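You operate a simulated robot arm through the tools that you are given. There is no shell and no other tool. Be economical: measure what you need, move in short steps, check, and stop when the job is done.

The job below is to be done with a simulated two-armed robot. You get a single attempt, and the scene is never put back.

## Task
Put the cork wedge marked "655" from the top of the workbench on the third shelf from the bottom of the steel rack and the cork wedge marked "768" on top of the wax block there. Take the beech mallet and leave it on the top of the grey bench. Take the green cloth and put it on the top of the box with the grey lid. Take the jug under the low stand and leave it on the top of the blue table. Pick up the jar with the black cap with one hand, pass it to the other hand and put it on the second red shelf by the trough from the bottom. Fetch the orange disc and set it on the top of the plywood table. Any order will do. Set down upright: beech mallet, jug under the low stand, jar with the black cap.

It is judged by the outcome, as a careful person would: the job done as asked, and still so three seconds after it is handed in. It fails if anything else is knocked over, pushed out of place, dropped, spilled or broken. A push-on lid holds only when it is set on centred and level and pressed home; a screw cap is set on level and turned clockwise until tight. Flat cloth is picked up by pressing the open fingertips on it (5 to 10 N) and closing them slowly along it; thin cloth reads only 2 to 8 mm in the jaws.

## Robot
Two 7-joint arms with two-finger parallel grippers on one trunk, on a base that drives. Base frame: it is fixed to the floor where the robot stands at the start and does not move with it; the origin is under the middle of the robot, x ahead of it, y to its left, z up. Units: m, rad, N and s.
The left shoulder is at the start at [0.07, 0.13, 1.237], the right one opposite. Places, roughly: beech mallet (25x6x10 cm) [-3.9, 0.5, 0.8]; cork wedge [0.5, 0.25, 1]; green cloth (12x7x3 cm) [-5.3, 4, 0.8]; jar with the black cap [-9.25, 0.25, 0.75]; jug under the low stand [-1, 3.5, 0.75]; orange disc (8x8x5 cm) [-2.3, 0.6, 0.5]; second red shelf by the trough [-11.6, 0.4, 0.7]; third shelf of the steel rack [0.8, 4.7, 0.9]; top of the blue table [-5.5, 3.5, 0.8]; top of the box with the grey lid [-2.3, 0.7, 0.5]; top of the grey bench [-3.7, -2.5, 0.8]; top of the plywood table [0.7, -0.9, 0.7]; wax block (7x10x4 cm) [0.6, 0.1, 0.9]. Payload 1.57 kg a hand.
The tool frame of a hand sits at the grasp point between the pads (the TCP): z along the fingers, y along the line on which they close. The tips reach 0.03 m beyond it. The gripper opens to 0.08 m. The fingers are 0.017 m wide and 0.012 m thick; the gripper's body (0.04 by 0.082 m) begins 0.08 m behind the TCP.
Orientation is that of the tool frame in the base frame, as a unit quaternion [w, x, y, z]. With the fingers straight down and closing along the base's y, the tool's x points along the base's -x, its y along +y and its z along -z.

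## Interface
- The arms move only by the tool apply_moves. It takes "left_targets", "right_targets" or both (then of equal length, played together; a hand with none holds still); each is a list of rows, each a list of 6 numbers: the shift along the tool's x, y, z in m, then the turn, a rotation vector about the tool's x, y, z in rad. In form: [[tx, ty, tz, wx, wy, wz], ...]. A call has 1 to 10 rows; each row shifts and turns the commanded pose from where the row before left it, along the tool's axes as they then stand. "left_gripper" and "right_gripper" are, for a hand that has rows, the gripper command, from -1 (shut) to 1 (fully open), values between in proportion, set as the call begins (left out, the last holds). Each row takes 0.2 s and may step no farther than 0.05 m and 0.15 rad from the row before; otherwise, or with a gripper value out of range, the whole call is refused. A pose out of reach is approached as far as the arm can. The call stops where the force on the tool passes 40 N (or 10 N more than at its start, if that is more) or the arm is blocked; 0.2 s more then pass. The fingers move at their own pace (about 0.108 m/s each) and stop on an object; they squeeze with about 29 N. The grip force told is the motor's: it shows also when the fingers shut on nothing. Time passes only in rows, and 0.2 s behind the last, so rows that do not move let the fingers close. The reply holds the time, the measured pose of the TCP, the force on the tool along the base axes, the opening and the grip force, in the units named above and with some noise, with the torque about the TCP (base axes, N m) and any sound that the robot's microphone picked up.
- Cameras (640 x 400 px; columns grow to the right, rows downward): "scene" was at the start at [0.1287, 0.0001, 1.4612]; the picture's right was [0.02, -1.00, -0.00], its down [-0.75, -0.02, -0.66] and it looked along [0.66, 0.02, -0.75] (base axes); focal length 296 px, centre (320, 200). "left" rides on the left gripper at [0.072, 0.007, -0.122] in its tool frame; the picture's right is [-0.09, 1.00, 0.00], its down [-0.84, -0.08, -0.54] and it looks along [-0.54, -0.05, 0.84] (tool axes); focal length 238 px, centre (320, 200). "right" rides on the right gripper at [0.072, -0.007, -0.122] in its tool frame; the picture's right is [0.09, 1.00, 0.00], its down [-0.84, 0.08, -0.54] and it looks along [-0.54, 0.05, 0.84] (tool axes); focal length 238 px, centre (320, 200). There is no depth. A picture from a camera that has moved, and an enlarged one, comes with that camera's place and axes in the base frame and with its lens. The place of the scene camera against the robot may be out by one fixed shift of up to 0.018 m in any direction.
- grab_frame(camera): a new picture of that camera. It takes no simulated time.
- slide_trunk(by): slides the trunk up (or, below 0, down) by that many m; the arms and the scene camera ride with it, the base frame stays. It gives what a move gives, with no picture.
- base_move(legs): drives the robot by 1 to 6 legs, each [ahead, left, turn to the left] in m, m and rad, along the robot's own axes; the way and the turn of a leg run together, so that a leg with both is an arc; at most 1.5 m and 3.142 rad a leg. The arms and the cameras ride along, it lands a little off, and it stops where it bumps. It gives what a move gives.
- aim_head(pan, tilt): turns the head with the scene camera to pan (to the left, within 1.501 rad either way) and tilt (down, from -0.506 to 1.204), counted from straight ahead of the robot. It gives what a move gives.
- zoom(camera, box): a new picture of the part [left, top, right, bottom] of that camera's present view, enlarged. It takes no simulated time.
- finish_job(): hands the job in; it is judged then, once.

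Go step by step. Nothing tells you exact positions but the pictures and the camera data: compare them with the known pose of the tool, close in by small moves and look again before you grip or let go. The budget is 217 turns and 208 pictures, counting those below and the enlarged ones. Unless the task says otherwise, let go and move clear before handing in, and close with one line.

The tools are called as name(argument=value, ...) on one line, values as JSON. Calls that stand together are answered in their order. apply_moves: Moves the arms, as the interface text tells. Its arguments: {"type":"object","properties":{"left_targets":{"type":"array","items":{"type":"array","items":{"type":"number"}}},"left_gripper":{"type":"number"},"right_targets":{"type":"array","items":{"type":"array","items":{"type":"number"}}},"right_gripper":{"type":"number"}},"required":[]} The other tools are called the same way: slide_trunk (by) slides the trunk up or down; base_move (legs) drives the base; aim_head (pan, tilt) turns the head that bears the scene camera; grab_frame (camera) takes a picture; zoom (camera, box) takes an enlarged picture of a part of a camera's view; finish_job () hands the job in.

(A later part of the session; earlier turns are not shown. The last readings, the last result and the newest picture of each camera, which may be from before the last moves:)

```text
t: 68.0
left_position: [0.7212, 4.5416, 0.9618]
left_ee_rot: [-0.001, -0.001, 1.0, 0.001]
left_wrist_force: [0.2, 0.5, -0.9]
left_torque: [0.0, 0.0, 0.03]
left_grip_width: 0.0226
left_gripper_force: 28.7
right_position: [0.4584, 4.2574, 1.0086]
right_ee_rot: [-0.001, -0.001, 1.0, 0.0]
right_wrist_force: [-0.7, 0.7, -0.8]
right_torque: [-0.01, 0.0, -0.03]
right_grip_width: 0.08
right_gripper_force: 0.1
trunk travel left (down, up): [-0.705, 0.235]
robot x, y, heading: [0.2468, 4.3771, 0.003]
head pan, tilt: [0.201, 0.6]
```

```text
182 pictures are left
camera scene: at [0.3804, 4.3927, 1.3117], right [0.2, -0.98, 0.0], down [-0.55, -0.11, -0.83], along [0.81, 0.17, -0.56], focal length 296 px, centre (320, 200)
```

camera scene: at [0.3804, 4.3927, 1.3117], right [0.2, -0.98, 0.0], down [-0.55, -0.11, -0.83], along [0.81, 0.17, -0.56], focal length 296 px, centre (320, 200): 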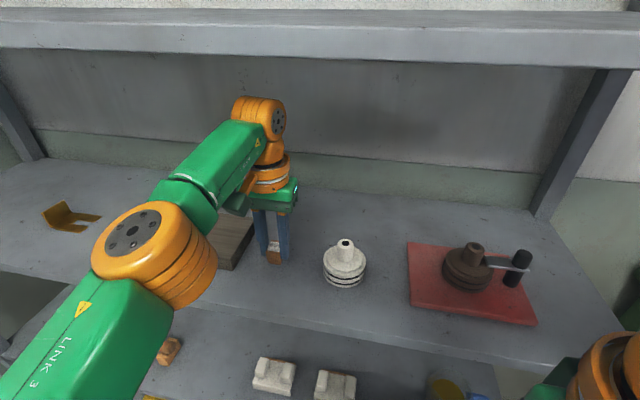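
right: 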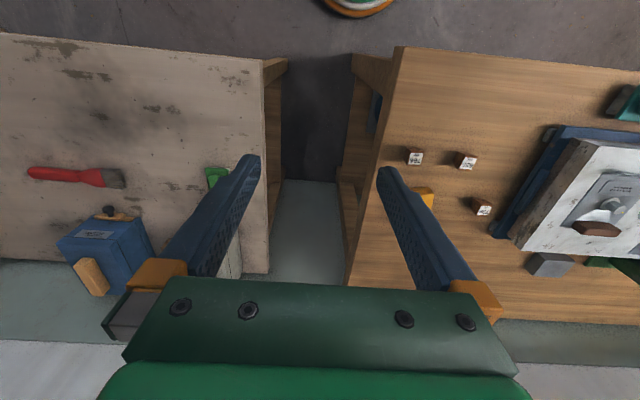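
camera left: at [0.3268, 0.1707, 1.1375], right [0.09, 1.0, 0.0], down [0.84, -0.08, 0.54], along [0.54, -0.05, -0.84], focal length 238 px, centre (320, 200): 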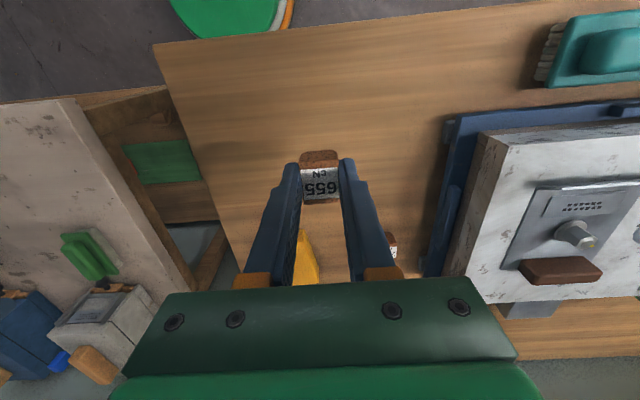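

apply_moves(left_targets=[[0, -0.005, 0.007, 0, 0, 0], [0, 0, 0.006, 0, 0, 0], [0, 0, 0.004, 0, 0, 0], [0, 0, 0, 0, 0, 0]])

zoom(camera="scene", box=[200, 200, 360, 300])

```text
t: 69.0
left_position: [0.7228, 4.5353, 0.9452]
left_ee_rot: [-0.001, -0.001, 1.0, 0.0]
left_wrist_force: [-0.7, 0.6, 2.6]
left_torque: [0.0, -0.03, -0.02]
left_grip_width: 0.023
left_gripper_force: 29.1
right_position: [0.459, 4.2557, 1.0085]
right_ee_rot: [0.0, -0.001, 1.0, 0.001]
right_wrist_force: [0.3, -0.9, 0.1]
right_torque: [0.0, 0.0, 0.02]
right_grip_width: 0.0799
right_gripper_force: 0.1
trunk travel left (down, up): [-0.705, 0.235]
robot x, y, heading: [0.2416, 4.3769, 0.006]
head pan, tilt: [0.201, 0.6]
```

```text
4.00 times, centred on (280, 250) of scene
camera zoom: at [0.3806, 4.3922, 1.3117], right [0.2, -0.98, 0.0], down [-0.55, -0.11, -0.83], along [0.81, 0.17, -0.56], focal length 1183 px, centre (480, 0)
```

zoom: 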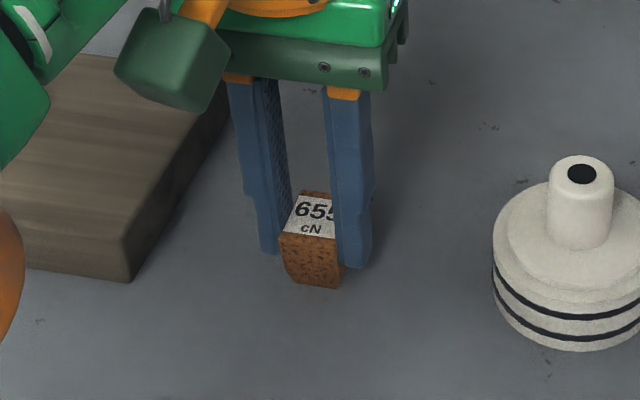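

First contact. I'll open modestly and lift out, then withdraw backwards.

apply_moves(left_targets=[[0, 0, 0.001, 0, 0, 0], [0, 0, 0, 0, 0, 0], [0, 0, 0, 0, 0, 0]], left_gripper=0.1)

apply_moves(left_targets=[[0, 0, -0.02, 0, 0, 0], [0, 0, -0.015, 0, 0, 0], [0.04, 0, 0, 0, 0, 0], [0.05, 0, 0, 0, 0, 0], [0.05, 0, 0, 0, 0, 0], [0.05, 0, 0, 0, 0, 0]])

grab_frame(camera="scene")

```text
t: 69.8
left_position: [0.7234, 4.5367, 0.9436]
left_ee_rot: [-0.001, -0.002, 1.0, -0.001]
left_wrist_force: [0.4, -0.4, 0.4]
left_torque: [0.02, -0.05, 0.02]
left_grip_width: 0.0441
left_gripper_force: 0.0
right_position: [0.459, 4.2568, 1.0105]
right_ee_rot: [0.0, -0.001, 1.0, 0.001]
right_wrist_force: [0.4, -0.1, -0.6]
right_torque: [0.01, -0.01, 0.03]
right_grip_width: 0.0799
right_gripper_force: 0.1
trunk travel left (down, up): [-0.705, 0.235]
robot x, y, heading: [0.2474, 4.379, 0.002]
head pan, tilt: [0.201, 0.6]
```

```text
t: 71.2
left_position: [0.7166, 4.5384, 0.9771]
left_ee_rot: [-0.002, -0.001, 1.0, 0.0]
left_wrist_force: [-0.7, 0.3, 0.1]
left_torque: [-0.03, -0.03, -0.02]
left_grip_width: 0.0439
left_gripper_force: 0.0
left hand out of reach, approached as far as the arm can: row 2, 3, 4, 5, 6
right_position: [0.4586, 4.2569, 1.0085]
right_ee_rot: [0.0, -0.001, 1.0, 0.0]
right_wrist_force: [0.5, 0.8, -0.1]
right_torque: [-0.03, -0.02, -0.01]
right_grip_width: 0.0798
right_gripper_force: 0.1
trunk travel left (down, up): [-0.705, 0.235]
robot x, y, heading: [0.2442, 4.3759, -0.003]
head pan, tilt: [0.201, 0.6]
```

```text
180 pictures are left
camera scene: at [0.3808, 4.3922, 1.3116], right [0.2, -0.98, 0.0], down [-0.55, -0.11, -0.82], along [0.81, 0.17, -0.57], focal length 296 px, centre (320, 200)
```

scene: 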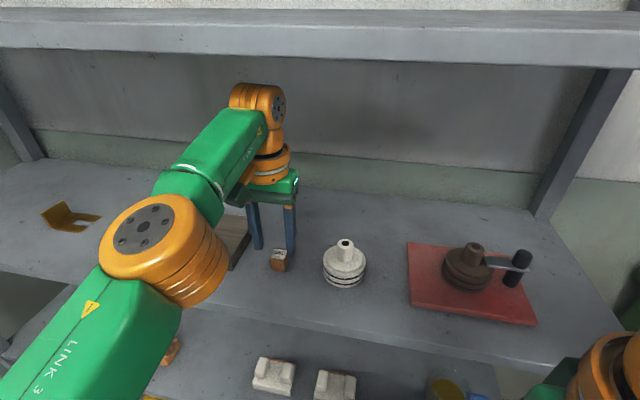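

The wedge stands on the shelf and the fingers are above it. The arm is stuck at its stretch limit, so I'll back out with the base.

zoom(camera="scene", box=[220, 200, 348, 280])

```text
5.00 times, centred on (284, 240) of scene
camera zoom: at [0.3808, 4.3922, 1.3116], right [0.2, -0.98, 0.0], down [-0.55, -0.11, -0.82], along [0.81, 0.17, -0.57], focal length 1479 px, centre (500, 0)
```

zoom: 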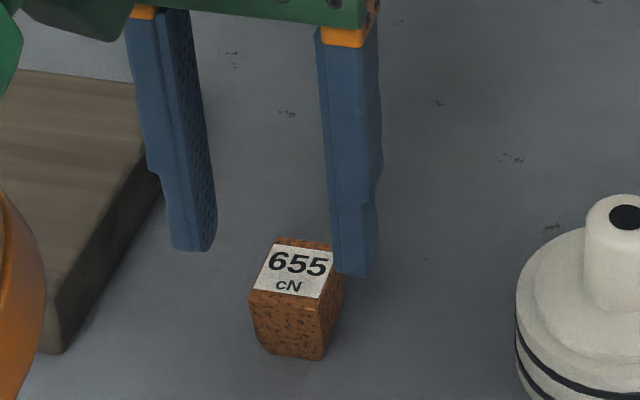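

slide_trunk(by=0.012)

base_move(legs=[[-0.33, 0, 0]])

grab_frame(camera="scene")

```text
t: 71.8
left_position: [0.7168, 4.5388, 0.9898]
left_ee_rot: [-0.001, -0.001, 1.0, -0.001]
left_wrist_force: [-0.2, -0.5, -0.4]
left_torque: [0.0, 0.01, -0.01]
left_grip_width: 0.0437
left_gripper_force: 0.0
right_position: [0.4582, 4.2555, 1.0221]
right_ee_rot: [0.0, -0.001, 1.0, 0.001]
right_wrist_force: [0.2, 0.3, -1.0]
right_torque: [0.0, -0.01, -0.03]
right_grip_width: 0.0802
right_gripper_force: 0.0
trunk travel left (down, up): [-0.717, 0.223]
robot x, y, heading: [0.2443, 4.3758, 0.002]
head pan, tilt: [0.201, 0.6]
```

```text
t: 74.0
left_position: [0.3884, 4.5387, 0.9889]
left_ee_rot: [-0.001, 0.0, 1.0, 0.0]
left_wrist_force: [0.0, -1.4, 0.3]
left_torque: [0.04, -0.03, 0.0]
left_grip_width: 0.0439
left_gripper_force: 0.0
right_position: [0.1301, 4.2566, 1.0207]
right_ee_rot: [0.0, -0.001, 1.0, 0.002]
right_wrist_force: [0.7, -0.4, -0.5]
right_torque: [0.01, 0.0, 0.0]
right_grip_width: 0.0801
right_gripper_force: 0.1
trunk travel left (down, up): [-0.717, 0.223]
robot x, y, heading: [-0.0809, 4.3747, -0.002]
head pan, tilt: [0.201, 0.6]
```

```text
178 pictures are left
camera scene: at [0.0522, 4.3918, 1.3235], right [0.2, -0.98, 0.0], down [-0.55, -0.11, -0.82], along [0.81, 0.17, -0.57], focal length 296 px, centre (320, 200)
```

scene: 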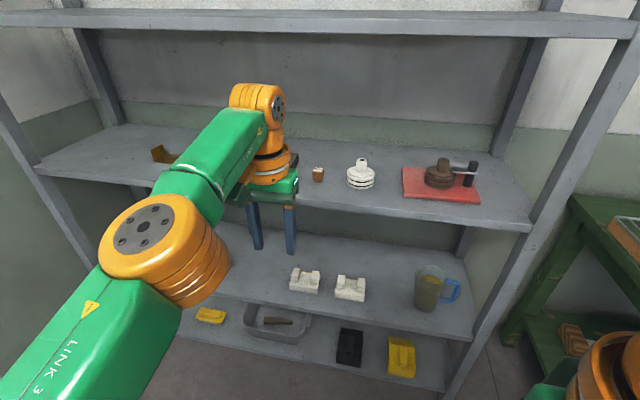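

The 655 wedge is on the third shelf. Next the jug: I'll fold the left hand back, turn towards −y and look at the yellow table.

apply_moves(left_targets=[[0.05, 0.01, 0, 0, 0, 0], [0.05, 0.01, 0, 0, 0, 0], [0.05, 0.01, 0, 0, 0, 0], [0.03, 0, 0, 0, 0, 0], [0, 0, 0, 0, 0, 0]])

base_move(legs=[[0, 0, -1.571]])

aim_head(pan=-0.6, tilt=0.45)

grab_frame(camera="scene")

```text
refused: row 1 steps farther than a row can; nothing moved
```

```text
t: 78.2
left_position: [0.0828, 3.905, 0.9894]
left_ee_rot: [-0.001, 0.702, 0.713, 0.0]
left_wrist_force: [0.5, 0.0, 0.2]
left_torque: [0.0, 0.0, -0.01]
left_grip_width: 0.044
left_gripper_force: 0.0
right_position: [-0.2032, 4.1608, 1.0216]
right_ee_rot: [0.0, 0.702, 0.712, -0.001]
right_wrist_force: [-0.3, 0.4, -1.2]
right_torque: [0.0, 0.03, -0.03]
right_grip_width: 0.0799
right_gripper_force: 0.0
trunk travel left (down, up): [-0.717, 0.223]
robot x, y, heading: [-0.0857, 4.3763, -1.56]
head pan, tilt: [0.201, 0.6]
```

```text
t: 79.3
left_position: [0.0818, 3.9038, 0.9891]
left_ee_rot: [-0.001, 0.702, 0.713, 0.0]
left_wrist_force: [-0.3, -0.7, 0.0]
left_torque: [-0.01, -0.03, 0.03]
left_grip_width: 0.0439
left_gripper_force: 0.2
right_position: [-0.2029, 4.1592, 1.0217]
right_ee_rot: [0.001, 0.702, 0.712, 0.001]
right_wrist_force: [0.0, 0.5, -0.3]
right_torque: [0.03, -0.03, 0.02]
right_grip_width: 0.08
right_gripper_force: 0.1
trunk travel left (down, up): [-0.717, 0.223]
robot x, y, heading: [-0.0881, 4.3756, -1.555]
head pan, tilt: [-0.6, 0.45]
```

```text
177 pictures are left
camera scene: at [-0.1361, 4.2471, 1.3372], right [-0.83, 0.55, 0.0], down [0.24, 0.36, -0.9], along [-0.5, -0.75, -0.44], focal length 296 px, centre (320, 200)
```

scene: 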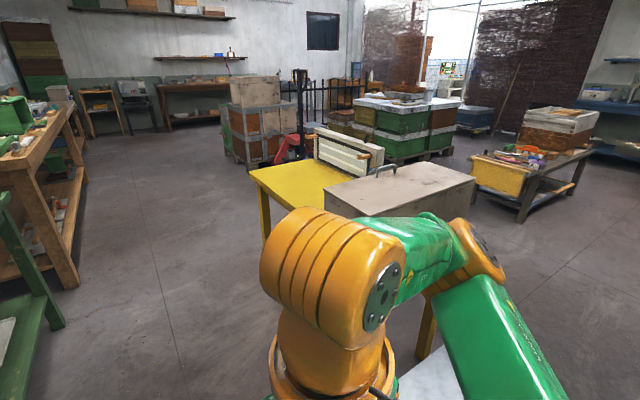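

zoom(camera="scene", box=[240, 110, 496, 270])

```text
2.50 times, centred on (368, 190) of scene
camera zoom: at [-0.1361, 4.2471, 1.3372], right [-0.83, 0.55, 0.0], down [0.24, 0.36, -0.9], along [-0.5, -0.75, -0.44], focal length 740 px, centre (200, 225)
```

zoom: 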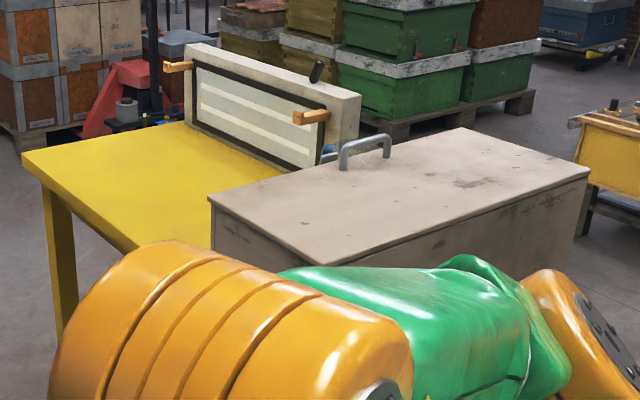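

The low stand is the beige box on the yellow table, with its solid sides towards +x and +y. I'll drive past it and look at its other side.

base_move(legs=[[1.5, 0.02, 0]])

aim_head(pan=-1.5, tilt=0.45)

grab_frame(camera="scene")

```text
refused: leg 1 is longer than a leg can be; nothing moved
```

```text
t: 80.5
left_position: [0.0835, 3.9035, 0.9897]
left_ee_rot: [0.0, 0.701, 0.713, 0.0]
left_wrist_force: [-0.3, -0.4, 0.3]
left_torque: [-0.01, 0.03, 0.01]
left_grip_width: 0.0442
left_gripper_force: 0.1
right_position: [-0.2029, 4.16, 1.0209]
right_ee_rot: [0.0, 0.702, 0.712, 0.0]
right_wrist_force: [0.2, 0.5, 0.3]
right_torque: [-0.02, 0.01, -0.01]
right_grip_width: 0.0799
right_gripper_force: 0.0
trunk travel left (down, up): [-0.717, 0.223]
robot x, y, heading: [-0.0859, 4.3763, -1.558]
head pan, tilt: [-1.499, 0.45]
```

```text
175 pictures are left
camera scene: at [-0.1769, 4.3158, 1.3372], right [-0.09, 1.0, 0.0], down [0.43, 0.04, -0.9], along [-0.9, -0.08, -0.44], focal length 296 px, centre (320, 200)
```

scene: 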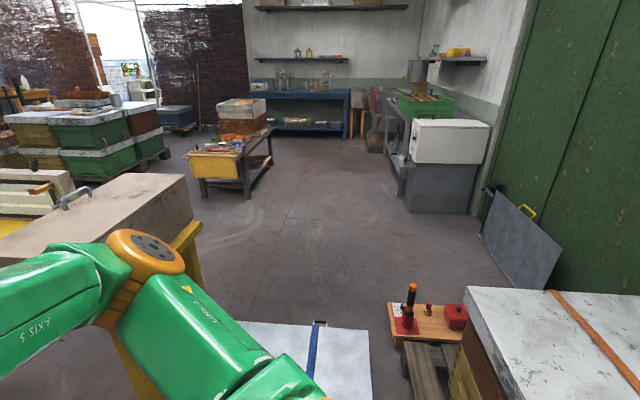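

base_move(legs=[[1.4, -0.1, 0]])

aim_head(pan=-1.5, tilt=0.5)

grab_frame(camera="scene")

```text
t: 87.5
left_position: [0.0209, 2.5031, 0.9905]
left_ee_rot: [0.001, 0.696, 0.718, 0.001]
left_wrist_force: [-0.4, 0.3, -0.3]
left_torque: [0.0, 0.01, -0.03]
left_grip_width: 0.0438
left_gripper_force: 0.1
right_position: [-0.2687, 2.7549, 1.0207]
right_ee_rot: [0.0, 0.696, 0.718, 0.0]
right_wrist_force: [-0.6, -0.9, -0.1]
right_torque: [0.0, -0.01, 0.02]
right_grip_width: 0.0802
right_gripper_force: 0.1
trunk travel left (down, up): [-0.717, 0.223]
robot x, y, heading: [-0.1535, 2.972, -1.541]
head pan, tilt: [-1.499, 0.45]
```

```text
t: 88.2
left_position: [0.0213, 2.5043, 0.99]
left_ee_rot: [-0.001, 0.696, 0.718, 0.001]
left_wrist_force: [-0.7, -0.1, -0.1]
left_torque: [-0.02, -0.02, -0.01]
left_grip_width: 0.044
left_gripper_force: 0.1
right_position: [-0.2681, 2.7551, 1.0216]
right_ee_rot: [0.001, 0.696, 0.718, 0.0]
right_wrist_force: [-0.4, -0.2, 0.0]
right_torque: [-0.01, 0.0, 0.0]
right_grip_width: 0.0799
right_gripper_force: 0.0
trunk travel left (down, up): [-0.717, 0.223]
robot x, y, heading: [-0.1566, 2.9736, -1.542]
head pan, tilt: [-1.499, 0.499]
```

```text
174 pictures are left
camera scene: at [-0.2441, 2.9118, 1.3327], right [-0.1, 0.99, 0.0], down [0.48, 0.05, -0.88], along [-0.87, -0.09, -0.48], focal length 296 px, centre (320, 200)
```

scene: 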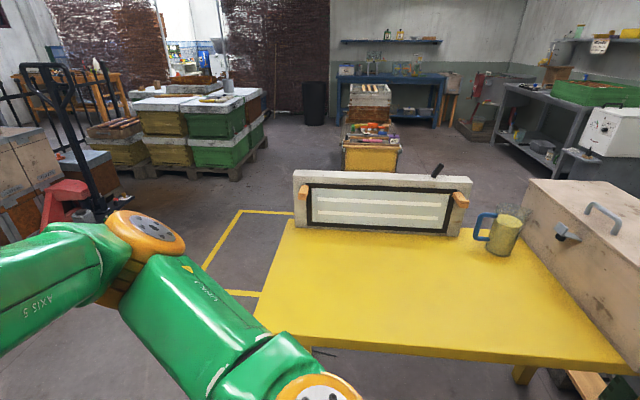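

There's an olive jug with a blue handle on the yellow table next to the beige box. I'll zoom in to check it against "under the low stand".

zoom(camera="scene", box=[448, 160, 640, 280])

grab_frame(camera="right")

```text
3.33 times, centred on (544, 220) of scene
camera zoom: at [-0.2441, 2.9118, 1.3327], right [-0.1, 0.99, 0.0], down [0.48, 0.05, -0.88], along [-0.87, -0.09, -0.48], focal length 986 px, centre (-427, 133)
```

zoom: 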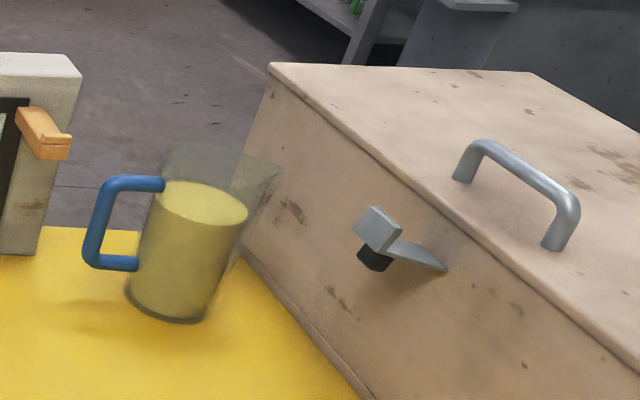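

```text
172 pictures are left
camera right: at [-0.2763, 2.8274, 1.1437], right [0.99, 0.12, 0.0], down [0.1, -0.83, 0.54], along [0.07, -0.54, -0.84], focal length 238 px, centre (320, 200)
```

right: 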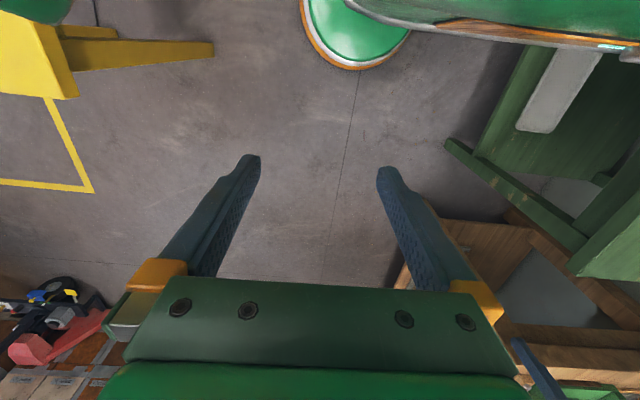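

That olive jug on the yellow table at about (−1.10, 3.43) fits the place given; it holds liquid and its blue handle points to −y. I'll fold the left hand, then drive round to the −x side of the table.

apply_moves(left_targets=[[0.045, 0.01, 0, 0, 0, 0], [0.045, 0.01, 0, 0, 0, 0], [0.045, 0.01, 0, 0, 0, 0], [0.045, 0, 0, 0, 0, 0], [0, 0, 0, 0, 0, 0]])

base_move(legs=[[0.8, 0, 0], [0, -1.4, 0], [0, -0.4, 0], [0, 0, 1.54], [0, 0.9, 0]])

aim_head(pan=0.2, tilt=0.55)

grab_frame(camera="scene")

```text
t: 89.3
left_position: [0.0206, 2.5033, 0.9908]
left_ee_rot: [0.0, 0.696, 0.718, 0.001]
left_wrist_force: [0.7, 0.8, 0.1]
left_torque: [-0.01, -0.02, -0.05]
left_grip_width: 0.044
left_gripper_force: 0.0
left hand out of reach, approached as far as the arm can: row 1, 2, 3, 4
right_position: [-0.2682, 2.7548, 1.021]
right_ee_rot: [0.001, 0.696, 0.718, 0.001]
right_wrist_force: [0.4, 0.0, 0.2]
right_torque: [0.01, -0.01, 0.01]
right_grip_width: 0.0798
right_gripper_force: 0.1
trunk travel left (down, up): [-0.717, 0.223]
robot x, y, heading: [-0.1546, 2.9713, -1.541]
head pan, tilt: [-1.499, 0.499]
```

```text
t: 110.5
left_position: [-1.4825, 3.1824, 0.9907]
left_ee_rot: [-0.001, -0.01, 1.0, 0.0]
left_wrist_force: [0.8, -0.3, -0.2]
left_torque: [0.0, 0.0, -0.03]
left_grip_width: 0.0441
left_gripper_force: 0.1
right_position: [-1.7365, 2.8949, 1.0209]
right_ee_rot: [0.0, -0.01, 1.0, 0.001]
right_wrist_force: [0.4, -0.2, -0.5]
right_torque: [0.02, 0.01, 0.01]
right_grip_width: 0.08
right_gripper_force: 0.1
trunk travel left (down, up): [-0.717, 0.223]
robot x, y, heading: [-1.9514, 3.0122, 0.019]
head pan, tilt: [-1.499, 0.499]
```

```text
t: 112.2
left_position: [-1.4835, 3.1816, 0.9905]
left_ee_rot: [0.0, -0.009, 1.0, 0.001]
left_wrist_force: [-0.9, 0.7, 0.0]
left_torque: [0.01, -0.03, 0.01]
left_grip_width: 0.0436
left_gripper_force: 0.1
right_position: [-1.7365, 2.8953, 1.0209]
right_ee_rot: [0.0, -0.009, 1.0, 0.001]
right_wrist_force: [0.0, -0.8, 0.2]
right_torque: [-0.03, 0.04, 0.01]
right_grip_width: 0.0799
right_gripper_force: 0.0
trunk travel left (down, up): [-0.717, 0.223]
robot x, y, heading: [-1.9531, 3.0138, 0.016]
head pan, tilt: [0.201, 0.55]
```

```text
171 pictures are left
camera scene: at [-1.8155, 3.0298, 1.3281], right [0.22, -0.98, 0.0], down [-0.51, -0.11, -0.85], along [0.83, 0.19, -0.52], focal length 296 px, centre (320, 200)
```

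scene: 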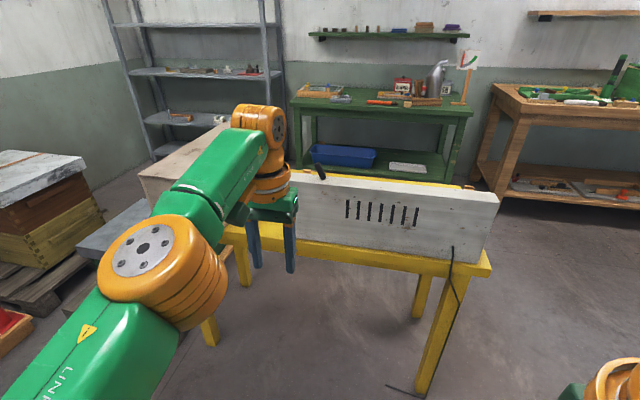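

The left arm is stuck in a stretched configuration. I'll try small pure moves to free it.

apply_moves(left_targets=[[0, 0.03, 0, 0, 0, 0], [0, 0.03, 0, 0, 0, 0], [0, 0.03, 0, 0, 0, 0], [0, 0, 0.02, 0, 0, 0]])

```text
t: 113.2
left_position: [-1.4924, 3.2681, 0.9671]
left_ee_rot: [-0.001, -0.009, 1.0, 0.0]
left_wrist_force: [-0.3, -0.3, -0.5]
left_torque: [0.0, 0.01, 0.01]
left_grip_width: 0.044
left_gripper_force: 0.1
left hand out of reach, approached as far as the arm can: row 3
right_position: [-1.7364, 2.8955, 1.0209]
right_ee_rot: [0.001, -0.01, 1.0, 0.002]
right_wrist_force: [-0.6, 0.1, -0.2]
right_torque: [0.03, 0.02, 0.01]
right_grip_width: 0.0799
right_gripper_force: 0.0
trunk travel left (down, up): [-0.717, 0.223]
robot x, y, heading: [-1.9523, 3.0136, 0.02]
head pan, tilt: [0.201, 0.55]
```

apply_moves(left_targets=[[0.02, 0, 0.02, 0, 0, 0], [0.02, 0, 0.02, 0, 0, 0], [0.03, 0, 0, 0, 0, 0], [0.03, 0, 0, 0, 0, 0], [0.03, 0, 0, 0, 0, 0]])

```text
t: 114.4
left_position: [-1.6246, 3.2645, 0.9294]
left_ee_rot: [-0.001, -0.011, 1.0, 0.001]
left_wrist_force: [-0.1, 0.2, -0.2]
left_torque: [-0.02, 0.02, 0.04]
left_grip_width: 0.0439
left_gripper_force: 0.1
right_position: [-1.7367, 2.8952, 1.0216]
right_ee_rot: [0.001, -0.01, 1.0, 0.0]
right_wrist_force: [0.1, 0.0, 0.7]
right_torque: [-0.01, 0.01, -0.01]
right_grip_width: 0.08
right_gripper_force: 0.1
trunk travel left (down, up): [-0.717, 0.223]
robot x, y, heading: [-1.9529, 3.0141, 0.018]
head pan, tilt: [0.201, 0.55]
```

Free again. Now look at the jug from here.

aim_head(pan=0.55, tilt=0.6)

grab_frame(camera="scene")

```text
t: 115.2
left_position: [-1.6237, 3.2637, 0.9281]
left_ee_rot: [0.0, -0.009, 1.0, 0.0]
left_wrist_force: [0.1, -1.3, -1.0]
left_torque: [0.0, -0.02, -0.01]
left_grip_width: 0.0441
left_gripper_force: 0.1
right_position: [-1.7361, 2.8955, 1.0203]
right_ee_rot: [0.0, -0.01, 1.0, 0.001]
right_wrist_force: [-0.4, -0.5, 0.1]
right_torque: [0.01, -0.01, 0.02]
right_grip_width: 0.0802
right_gripper_force: 0.1
trunk travel left (down, up): [-0.717, 0.223]
robot x, y, heading: [-1.9534, 3.0101, 0.017]
head pan, tilt: [0.55, 0.6]
```

```text
170 pictures are left
camera scene: at [-1.8286, 3.0579, 1.3236], right [0.54, -0.84, 0.0], down [-0.48, -0.3, -0.83], along [0.7, 0.44, -0.56], focal length 296 px, centre (320, 200)
```

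scene: 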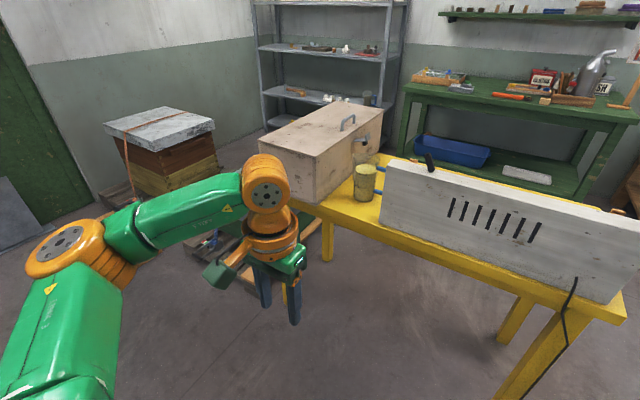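

zoom(camera="scene", box=[320, 140, 416, 200])

```text
6.67 times, centred on (368, 170) of scene
camera zoom: at [-1.8286, 3.0579, 1.3236], right [0.54, -0.84, 0.0], down [-0.48, -0.3, -0.83], along [0.7, 0.44, -0.56], focal length 1972 px, centre (0, 400)
```

zoom: 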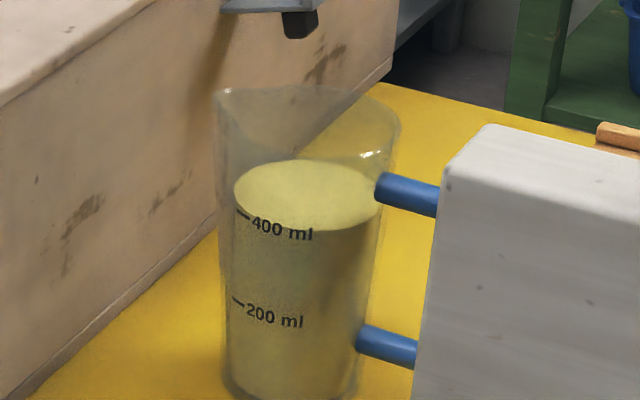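

The jug base is near (−1.03, 3.39) with the table top at about z 0.754; its body is roughly 7.5 cm wide with a flared rim. I'll raise the trunk and drive closer for a view from the hand camera.

slide_trunk(by=0.17)

base_move(legs=[[0.46, 0.13, -0.017]])

grab_frame(camera="left")

aim_head(pan=0.2, tilt=0.85)

grab_frame(camera="scene")

```text
t: 117.2
left_position: [-1.6239, 3.2644, 1.0979]
left_ee_rot: [0.0, -0.01, 1.0, 0.0]
left_wrist_force: [0.0, -0.1, 0.0]
left_torque: [-0.03, 0.02, -0.04]
left_grip_width: 0.0442
left_gripper_force: 0.0
right_position: [-1.7368, 2.8957, 1.1912]
right_ee_rot: [0.0, -0.009, 1.0, 0.0]
right_wrist_force: [0.3, 0.3, -0.1]
right_torque: [-0.01, 0.0, -0.06]
right_grip_width: 0.0801
right_gripper_force: 0.2
trunk travel left (down, up): [-0.887, 0.053]
robot x, y, heading: [-1.9525, 3.0135, 0.014]
head pan, tilt: [0.55, 0.6]
```

```text
t: 120.0
left_position: [-1.162, 3.3911, 1.0984]
left_ee_rot: [0.0, -0.001, 1.0, 0.001]
left_wrist_force: [0.1, -0.4, 0.0]
left_torque: [0.01, 0.0, 0.01]
left_grip_width: 0.044
left_gripper_force: 0.1
right_position: [-1.2819, 3.0259, 1.1911]
right_ee_rot: [0.0, -0.001, 1.0, 0.001]
right_wrist_force: [0.1, -0.2, -0.3]
right_torque: [0.01, -0.04, -0.01]
right_grip_width: 0.0801
right_gripper_force: 0.2
trunk travel left (down, up): [-0.887, 0.053]
robot x, y, heading: [-1.4932, 3.1444, 0.001]
head pan, tilt: [0.55, 0.6]
```

```text
168 pictures are left
camera left: at [-1.2344, 3.3976, 1.2211], right [0.09, 1.0, 0.0], down [0.84, -0.08, 0.54], along [0.54, -0.05, -0.84], focal length 238 px, centre (320, 200)
```

left: 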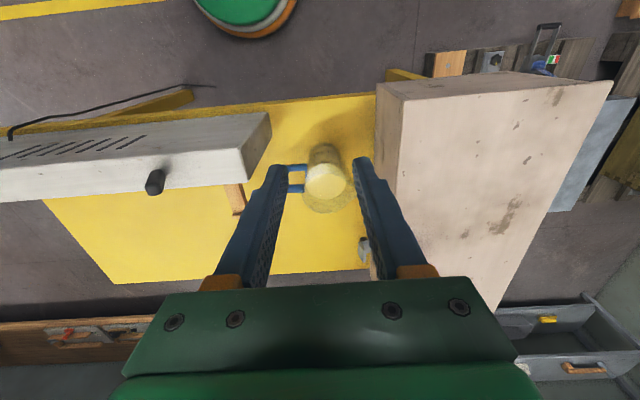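

```text
t: 120.8
left_position: [-1.1598, 3.3934, 1.0969]
left_ee_rot: [-0.002, -0.001, 1.0, -0.001]
left_wrist_force: [0.6, -0.5, 0.7]
left_torque: [0.02, -0.02, -0.02]
left_grip_width: 0.0439
left_gripper_force: 0.0
right_position: [-1.2801, 3.0256, 1.192]
right_ee_rot: [0.0, -0.001, 1.0, 0.0]
right_wrist_force: [0.2, -0.4, 0.0]
right_torque: [0.01, -0.01, 0.02]
right_grip_width: 0.08
right_gripper_force: 0.1
trunk travel left (down, up): [-0.887, 0.053]
robot x, y, heading: [-1.4915, 3.1465, 0.003]
head pan, tilt: [0.201, 0.85]
```

```text
167 pictures are left
camera scene: at [-1.3677, 3.1596, 1.4728], right [0.2, -0.98, 0.0], down [-0.74, -0.15, -0.66], along [0.65, 0.13, -0.75], focal length 296 px, centre (320, 200)
```

scene: 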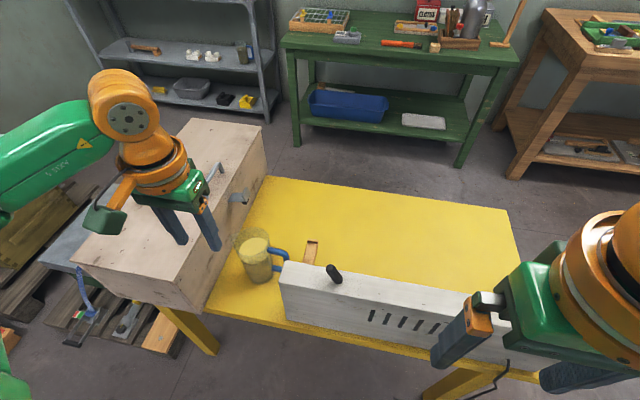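

zoom(camera="left", box=[256, 120, 384, 240])

zoom(camera="scene", box=[210, 205, 306, 295])

```text
3.33 times, centred on (320, 180) of left
camera zoom: at [-1.2323, 3.3982, 1.2204], right [0.09, 1.0, 0.0], down [0.84, -0.08, 0.54], along [0.54, -0.05, -0.84], focal length 794 px, centre (320, 267)
```

zoom: 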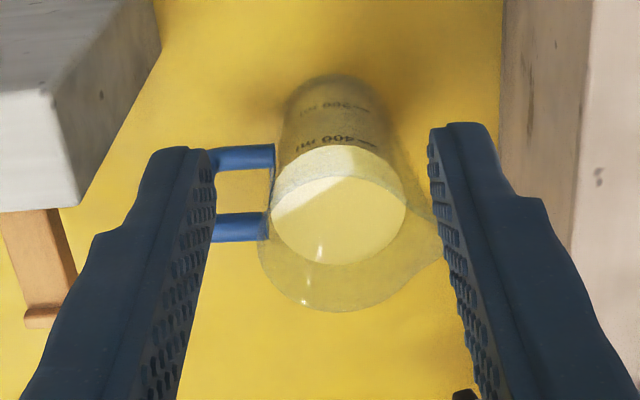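

```text
4.44 times, centred on (258, 250) of scene
camera zoom: at [-1.3677, 3.1596, 1.4728], right [0.2, -0.98, 0.0], down [-0.74, -0.15, -0.66], along [0.65, 0.13, -0.75], focal length 1315 px, centre (596, -22)
```

zoom: 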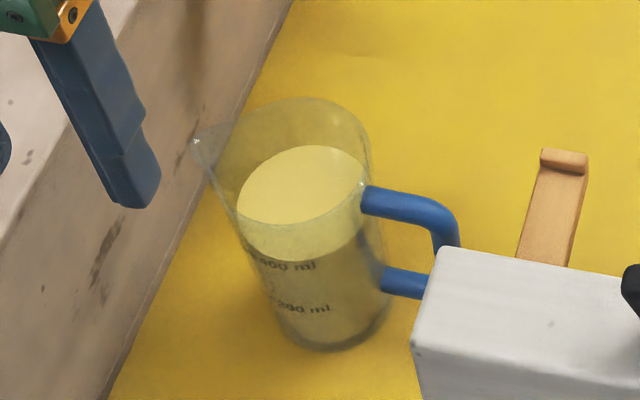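

The jug stands at about (−1.043, 3.391), handle to −y, rim about 7.5 cm across. I'll grip the body with fingers closing along x: base slightly closer, hand open and turned 90°.

base_move(legs=[[0.04, 0.06, 0]])

apply_moves(left_targets=[[0, -0.02, 0, 0, 0, -0.143], [0, -0.02, 0, 0, 0, -0.143], [0, 0, 0, 0, 0, -0.143], [0, 0, 0, 0, 0, -0.143], [0, 0, 0, 0, 0, -0.143], [0, 0, 0, 0, 0, -0.143], [0, 0, 0, 0, 0, -0.143], [0, 0, 0, 0, 0, -0.143], [0, 0, 0, 0, 0, -0.143], [0, 0, 0, 0, 0, -0.143]], left_gripper=1)

apply_moves(left_targets=[[0, 0, 0, 0, 0, -0.141], [0, 0, 0, 0, 0, 0]])

grab_frame(camera="left")

```text
t: 121.8
left_position: [-1.1252, 3.4452, 1.1006]
left_ee_rot: [0.002, 0.0, 1.0, 0.004]
left_wrist_force: [-0.7, -0.7, 0.8]
left_torque: [0.03, -0.04, 0.0]
left_grip_width: 0.0436
left_gripper_force: 0.0
right_position: [-1.2451, 3.0783, 1.193]
right_ee_rot: [0.003, 0.0, 1.0, 0.003]
right_wrist_force: [0.1, -0.8, 0.9]
right_torque: [0.11, 0.01, 0.02]
right_grip_width: 0.0799
right_gripper_force: 0.0
trunk travel left (down, up): [-0.887, 0.053]
robot x, y, heading: [-1.4534, 3.2042, 0.0]
head pan, tilt: [0.201, 0.85]
```

```text
t: 124.0
left_position: [-1.1172, 3.4124, 1.0983]
left_ee_rot: [-0.001, -0.657, 0.754, 0.001]
left_wrist_force: [-0.5, -0.2, 0.6]
left_torque: [0.01, -0.02, 0.01]
left_grip_width: 0.0801
left_gripper_force: 0.1
right_position: [-1.2388, 3.0847, 1.1912]
right_ee_rot: [0.001, 0.0, 1.0, 0.0]
right_wrist_force: [-0.1, -0.4, -0.6]
right_torque: [0.0, -0.01, 0.01]
right_grip_width: 0.08
right_gripper_force: 0.0
trunk travel left (down, up): [-0.887, 0.053]
robot x, y, heading: [-1.4552, 3.2007, -0.002]
head pan, tilt: [0.201, 0.85]
```

```text
t: 124.6
left_position: [-1.1173, 3.4119, 1.0977]
left_ee_rot: [0.0, 0.708, -0.706, -0.001]
left_wrist_force: [-0.1, -0.6, 0.6]
left_torque: [-0.05, 0.03, 0.0]
left_grip_width: 0.0798
left_gripper_force: 0.2
right_position: [-1.241, 3.0843, 1.1921]
right_ee_rot: [0.0, 0.0, 1.0, 0.0]
right_wrist_force: [0.8, -0.5, -0.1]
right_torque: [0.0, 0.02, 0.02]
right_grip_width: 0.0801
right_gripper_force: 0.1
trunk travel left (down, up): [-0.887, 0.053]
robot x, y, heading: [-1.457, 3.2059, 0.0]
head pan, tilt: [0.201, 0.85]
```

```text
164 pictures are left
camera left: at [-1.124, 3.3393, 1.2204], right [-1.0, 0.09, 0.0], down [0.08, 0.84, 0.54], along [0.05, 0.54, -0.84], focal length 238 px, centre (320, 200)
```

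left: 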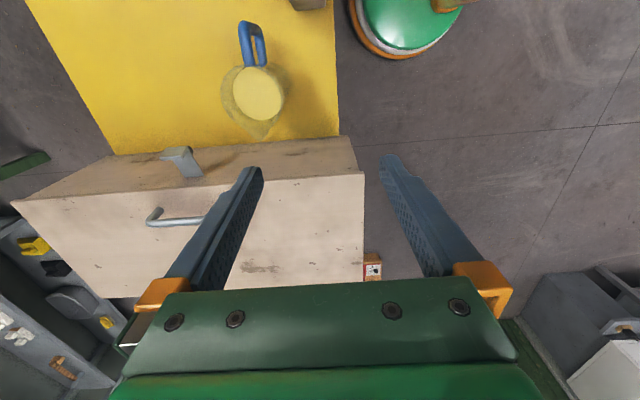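

apply_moves(left_targets=[[0.01, -0.037, 0, 0, 0, 0], [0.011, -0.037, 0, 0, 0, 0], [0, 0, 0, 0, 0, 0]])

slide_trunk(by=-0.13)

grab_frame(camera="left")

grab_frame(camera="scene")

```text
t: 125.4
left_position: [-1.0444, 3.3903, 1.0973]
left_ee_rot: [0.0, 0.707, -0.707, -0.001]
left_wrist_force: [0.2, -0.3, -1.1]
left_torque: [-0.01, -0.02, -0.01]
left_grip_width: 0.08
left_gripper_force: 0.1
right_position: [-1.2416, 3.0844, 1.1896]
right_ee_rot: [0.001, 0.001, 1.0, 0.0]
right_wrist_force: [0.2, 1.2, -0.1]
right_torque: [0.0, 0.01, 0.02]
right_grip_width: 0.0801
right_gripper_force: 0.1
trunk travel left (down, up): [-0.887, 0.053]
robot x, y, heading: [-1.453, 3.2067, -0.0]
head pan, tilt: [0.201, 0.85]
```

```text
t: 127.0
left_position: [-1.0445, 3.3899, 0.9668]
left_ee_rot: [0.0, 0.708, -0.706, 0.0]
left_wrist_force: [0.2, 0.4, -0.2]
left_torque: [-0.02, -0.04, -0.03]
left_grip_width: 0.0802
left_gripper_force: 0.1
right_position: [-1.2409, 3.0849, 1.0613]
right_ee_rot: [0.0, -0.001, 1.0, -0.001]
right_wrist_force: [-1.2, -0.6, -0.6]
right_torque: [0.0, 0.0, 0.02]
right_grip_width: 0.08
right_gripper_force: 0.0
trunk travel left (down, up): [-0.757, 0.183]
robot x, y, heading: [-1.4568, 3.2088, 0.002]
head pan, tilt: [0.201, 0.85]
```

```text
163 pictures are left
camera left: at [-1.0504, 3.3178, 1.0889], right [-1.0, 0.09, 0.0], down [0.08, 0.84, 0.54], along [0.05, 0.54, -0.84], focal length 238 px, centre (320, 200)
```

left: 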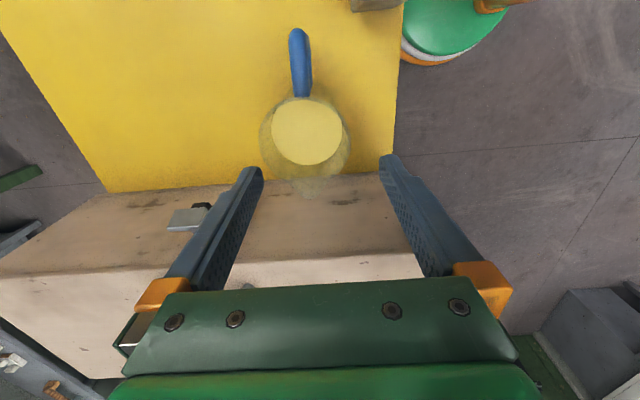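

```text
162 pictures are left
camera scene: at [-1.3282, 3.2189, 1.3428], right [0.2, -0.98, 0.0], down [-0.74, -0.15, -0.66], along [0.65, 0.13, -0.75], focal length 296 px, centre (320, 200)
```

scene: 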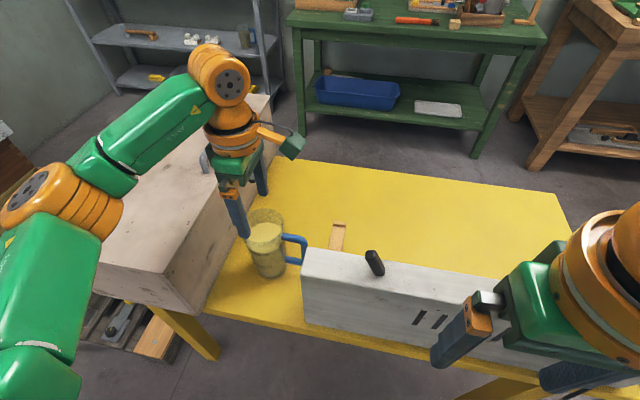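

zoom(camera="left", box=[240, 80, 400, 200])

```text
3.33 times, centred on (320, 140) of left
camera zoom: at [-1.0504, 3.3178, 1.0889], right [-1.0, 0.09, 0.0], down [0.08, 0.84, 0.54], along [0.05, 0.54, -0.84], focal length 794 px, centre (320, 400)
```

zoom: 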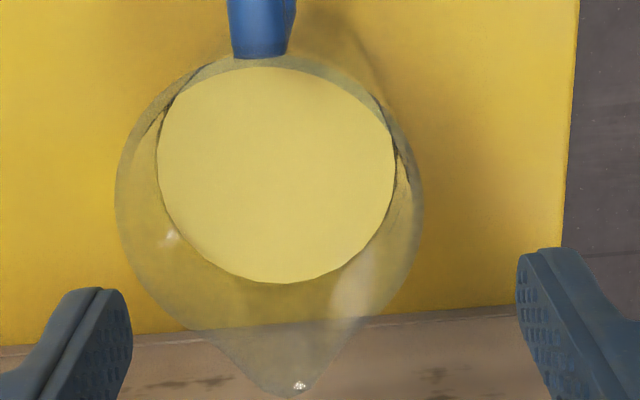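

The jug axis is at x≈−1.032, y≈3.385. I'll correct by 12 mm and lower to just above the rim.

apply_moves(left_targets=[[0.005, -0.0125, 0, 0, 0, 0], [0, 0, 0.015, 0, 0, 0], [0, 0, 0, 0, 0, 0]])

zoom(camera="left", box=[240, 80, 400, 200])

zoom(camera="scene", box=[200, 190, 328, 290])

```text
t: 127.8
left_position: [-1.0317, 3.3861, 0.9515]
left_ee_rot: [0.0, 0.707, -0.707, 0.0]
left_wrist_force: [-0.1, 0.4, -0.2]
left_torque: [-0.02, 0.01, -0.02]
left_grip_width: 0.0801
left_gripper_force: 0.1
right_position: [-1.2394, 3.0862, 1.0609]
right_ee_rot: [0.0, 0.0, 1.0, -0.001]
right_wrist_force: [0.0, -0.7, -1.3]
right_torque: [0.02, 0.03, 0.02]
right_grip_width: 0.0804
right_gripper_force: 0.1
trunk travel left (down, up): [-0.757, 0.183]
robot x, y, heading: [-1.4565, 3.2045, 0.002]
head pan, tilt: [0.201, 0.85]
```

```text
3.33 times, centred on (320, 140) of left
camera zoom: at [-1.038, 3.3132, 1.0737], right [-1.0, 0.09, 0.0], down [0.08, 0.84, 0.54], along [0.05, 0.54, -0.84], focal length 794 px, centre (320, 400)
```

zoom: 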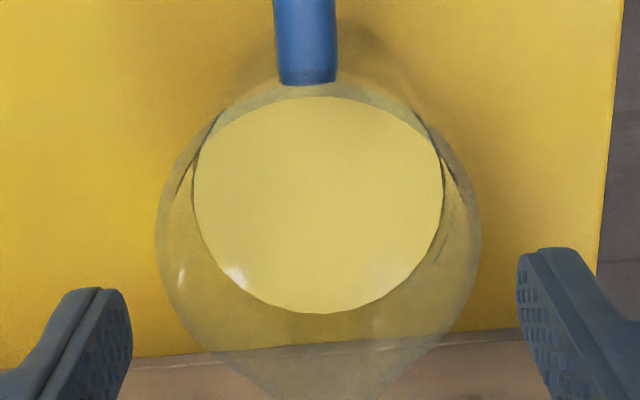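

```text
4.00 times, centred on (264, 240) of scene
camera zoom: at [-1.3283, 3.2191, 1.3428], right [0.2, -0.98, 0.0], down [-0.74, -0.15, -0.66], along [0.65, 0.13, -0.75], focal length 1183 px, centre (544, 40)
```

zoom: 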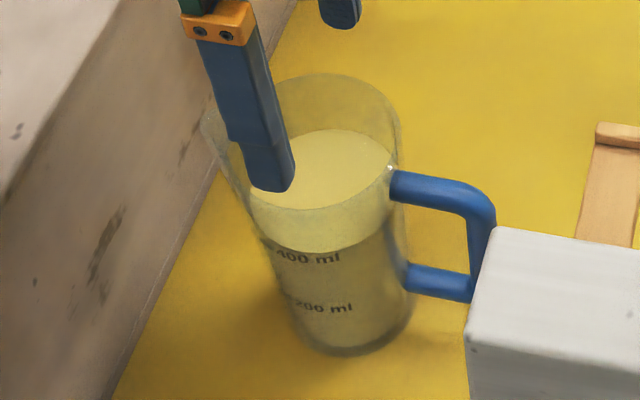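

Aligned within a millimetre. I'll descend in steps, watching the force.

apply_moves(left_targets=[[0, 0, 0.01, 0, 0, 0], [0, 0, 0.01, 0, 0, 0], [0, 0, 0, 0, 0, 0]])

zoom(camera="scene", box=[200, 190, 328, 290])

zoom(camera="left", box=[240, 80, 400, 200])

```text
t: 128.6
left_position: [-1.031, 3.3851, 0.9321]
left_ee_rot: [0.001, 0.708, -0.707, 0.0]
left_wrist_force: [-0.5, 0.0, 0.4]
left_torque: [0.0, 0.03, 0.01]
left_grip_width: 0.0799
left_gripper_force: 0.0
right_position: [-1.2402, 3.0854, 1.0617]
right_ee_rot: [0.0, 0.0, 1.0, 0.0]
right_wrist_force: [-0.3, -0.7, -0.1]
right_torque: [0.02, -0.01, 0.02]
right_grip_width: 0.0799
right_gripper_force: 0.1
trunk travel left (down, up): [-0.757, 0.183]
robot x, y, heading: [-1.4555, 3.2071, 0.003]
head pan, tilt: [0.201, 0.85]
```

```text
4.00 times, centred on (264, 240) of scene
camera zoom: at [-1.3281, 3.2188, 1.3427], right [0.2, -0.98, 0.0], down [-0.74, -0.15, -0.66], along [0.65, 0.13, -0.75], focal length 1183 px, centre (544, 40)
```

zoom: 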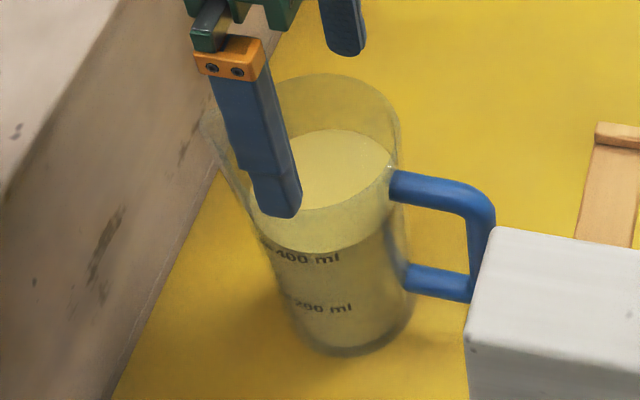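

```text
3.33 times, centred on (320, 140) of left
camera zoom: at [-1.0376, 3.3131, 1.054], right [-1.0, 0.09, 0.0], down [0.08, 0.84, 0.54], along [0.05, 0.54, -0.84], focal length 794 px, centre (320, 400)
```

zoom: 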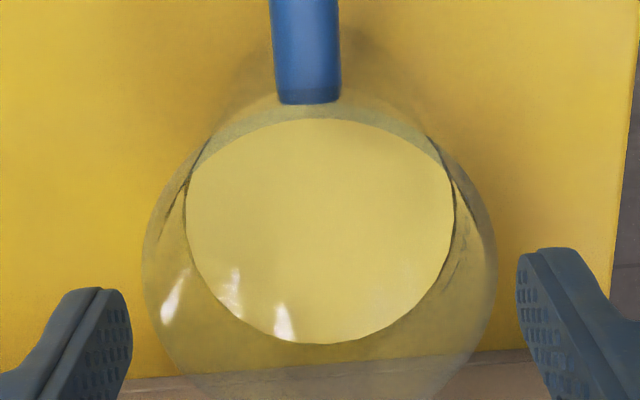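

apply_moves(left_targets=[[0, 0, 0.01, 0, 0, 0], [0, 0, 0.01, 0, 0, 0], [0, 0, 0.01, 0, 0, 0], [0, 0, 0, 0, 0, 0]])

zoom(camera="left", box=[240, 80, 400, 200])

```text
t: 129.6
left_position: [-1.031, 3.3855, 0.9019]
left_ee_rot: [0.001, 0.708, -0.706, -0.001]
left_wrist_force: [0.8, 0.3, -0.1]
left_torque: [0.01, 0.0, 0.0]
left_grip_width: 0.0802
left_gripper_force: 0.1
right_position: [-1.2406, 3.0862, 1.0609]
right_ee_rot: [0.0, 0.0, 1.0, 0.0]
right_wrist_force: [0.5, -0.2, -0.8]
right_torque: [0.0, -0.01, 0.01]
right_grip_width: 0.0798
right_gripper_force: 0.0
trunk travel left (down, up): [-0.757, 0.183]
robot x, y, heading: [-1.4553, 3.2044, -0.005]
head pan, tilt: [0.201, 0.85]
```

```text
3.33 times, centred on (320, 140) of left
camera zoom: at [-1.0377, 3.3132, 1.0238], right [-1.0, 0.09, 0.0], down [0.08, 0.84, 0.54], along [0.05, 0.54, -0.84], focal length 794 px, centre (320, 400)
```

zoom: 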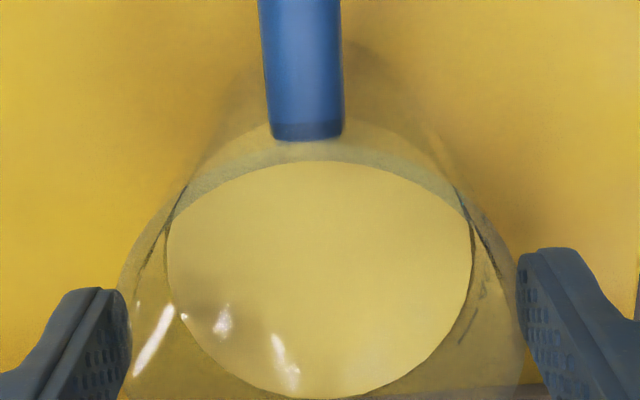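

apply_moves(left_targets=[[0, 0, 0.01, 0, 0, 0], [0, 0, 0.01, 0, 0, 0], [0, 0, 0.01, 0, 0, 0], [0, 0, 0.01, 0, 0, 0], [0, 0, 0, 0, 0, 0]])

zoom(camera="scene", box=[200, 190, 328, 290])

```text
t: 130.8
left_position: [-1.032, 3.3862, 0.8612]
left_ee_rot: [0.0, 0.708, -0.707, 0.0]
left_wrist_force: [0.9, -0.2, 0.1]
left_torque: [-0.01, 0.01, 0.03]
left_grip_width: 0.08
left_gripper_force: 0.0
right_position: [-1.2388, 3.0858, 1.0605]
right_ee_rot: [-0.001, 0.0, 1.0, -0.001]
right_wrist_force: [1.0, 0.3, -0.5]
right_torque: [-0.02, 0.02, -0.01]
right_grip_width: 0.0801
right_gripper_force: 0.0
trunk travel left (down, up): [-0.757, 0.183]
robot x, y, heading: [-1.4579, 3.2048, -0.002]
head pan, tilt: [0.201, 0.85]
```

```text
4.00 times, centred on (264, 240) of scene
camera zoom: at [-1.3281, 3.2189, 1.3427], right [0.2, -0.98, 0.0], down [-0.74, -0.15, -0.66], along [0.65, 0.13, -0.75], focal length 1183 px, centre (544, 40)
```

zoom: 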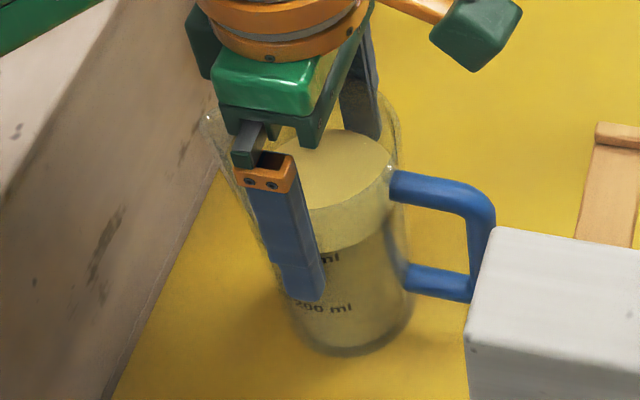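

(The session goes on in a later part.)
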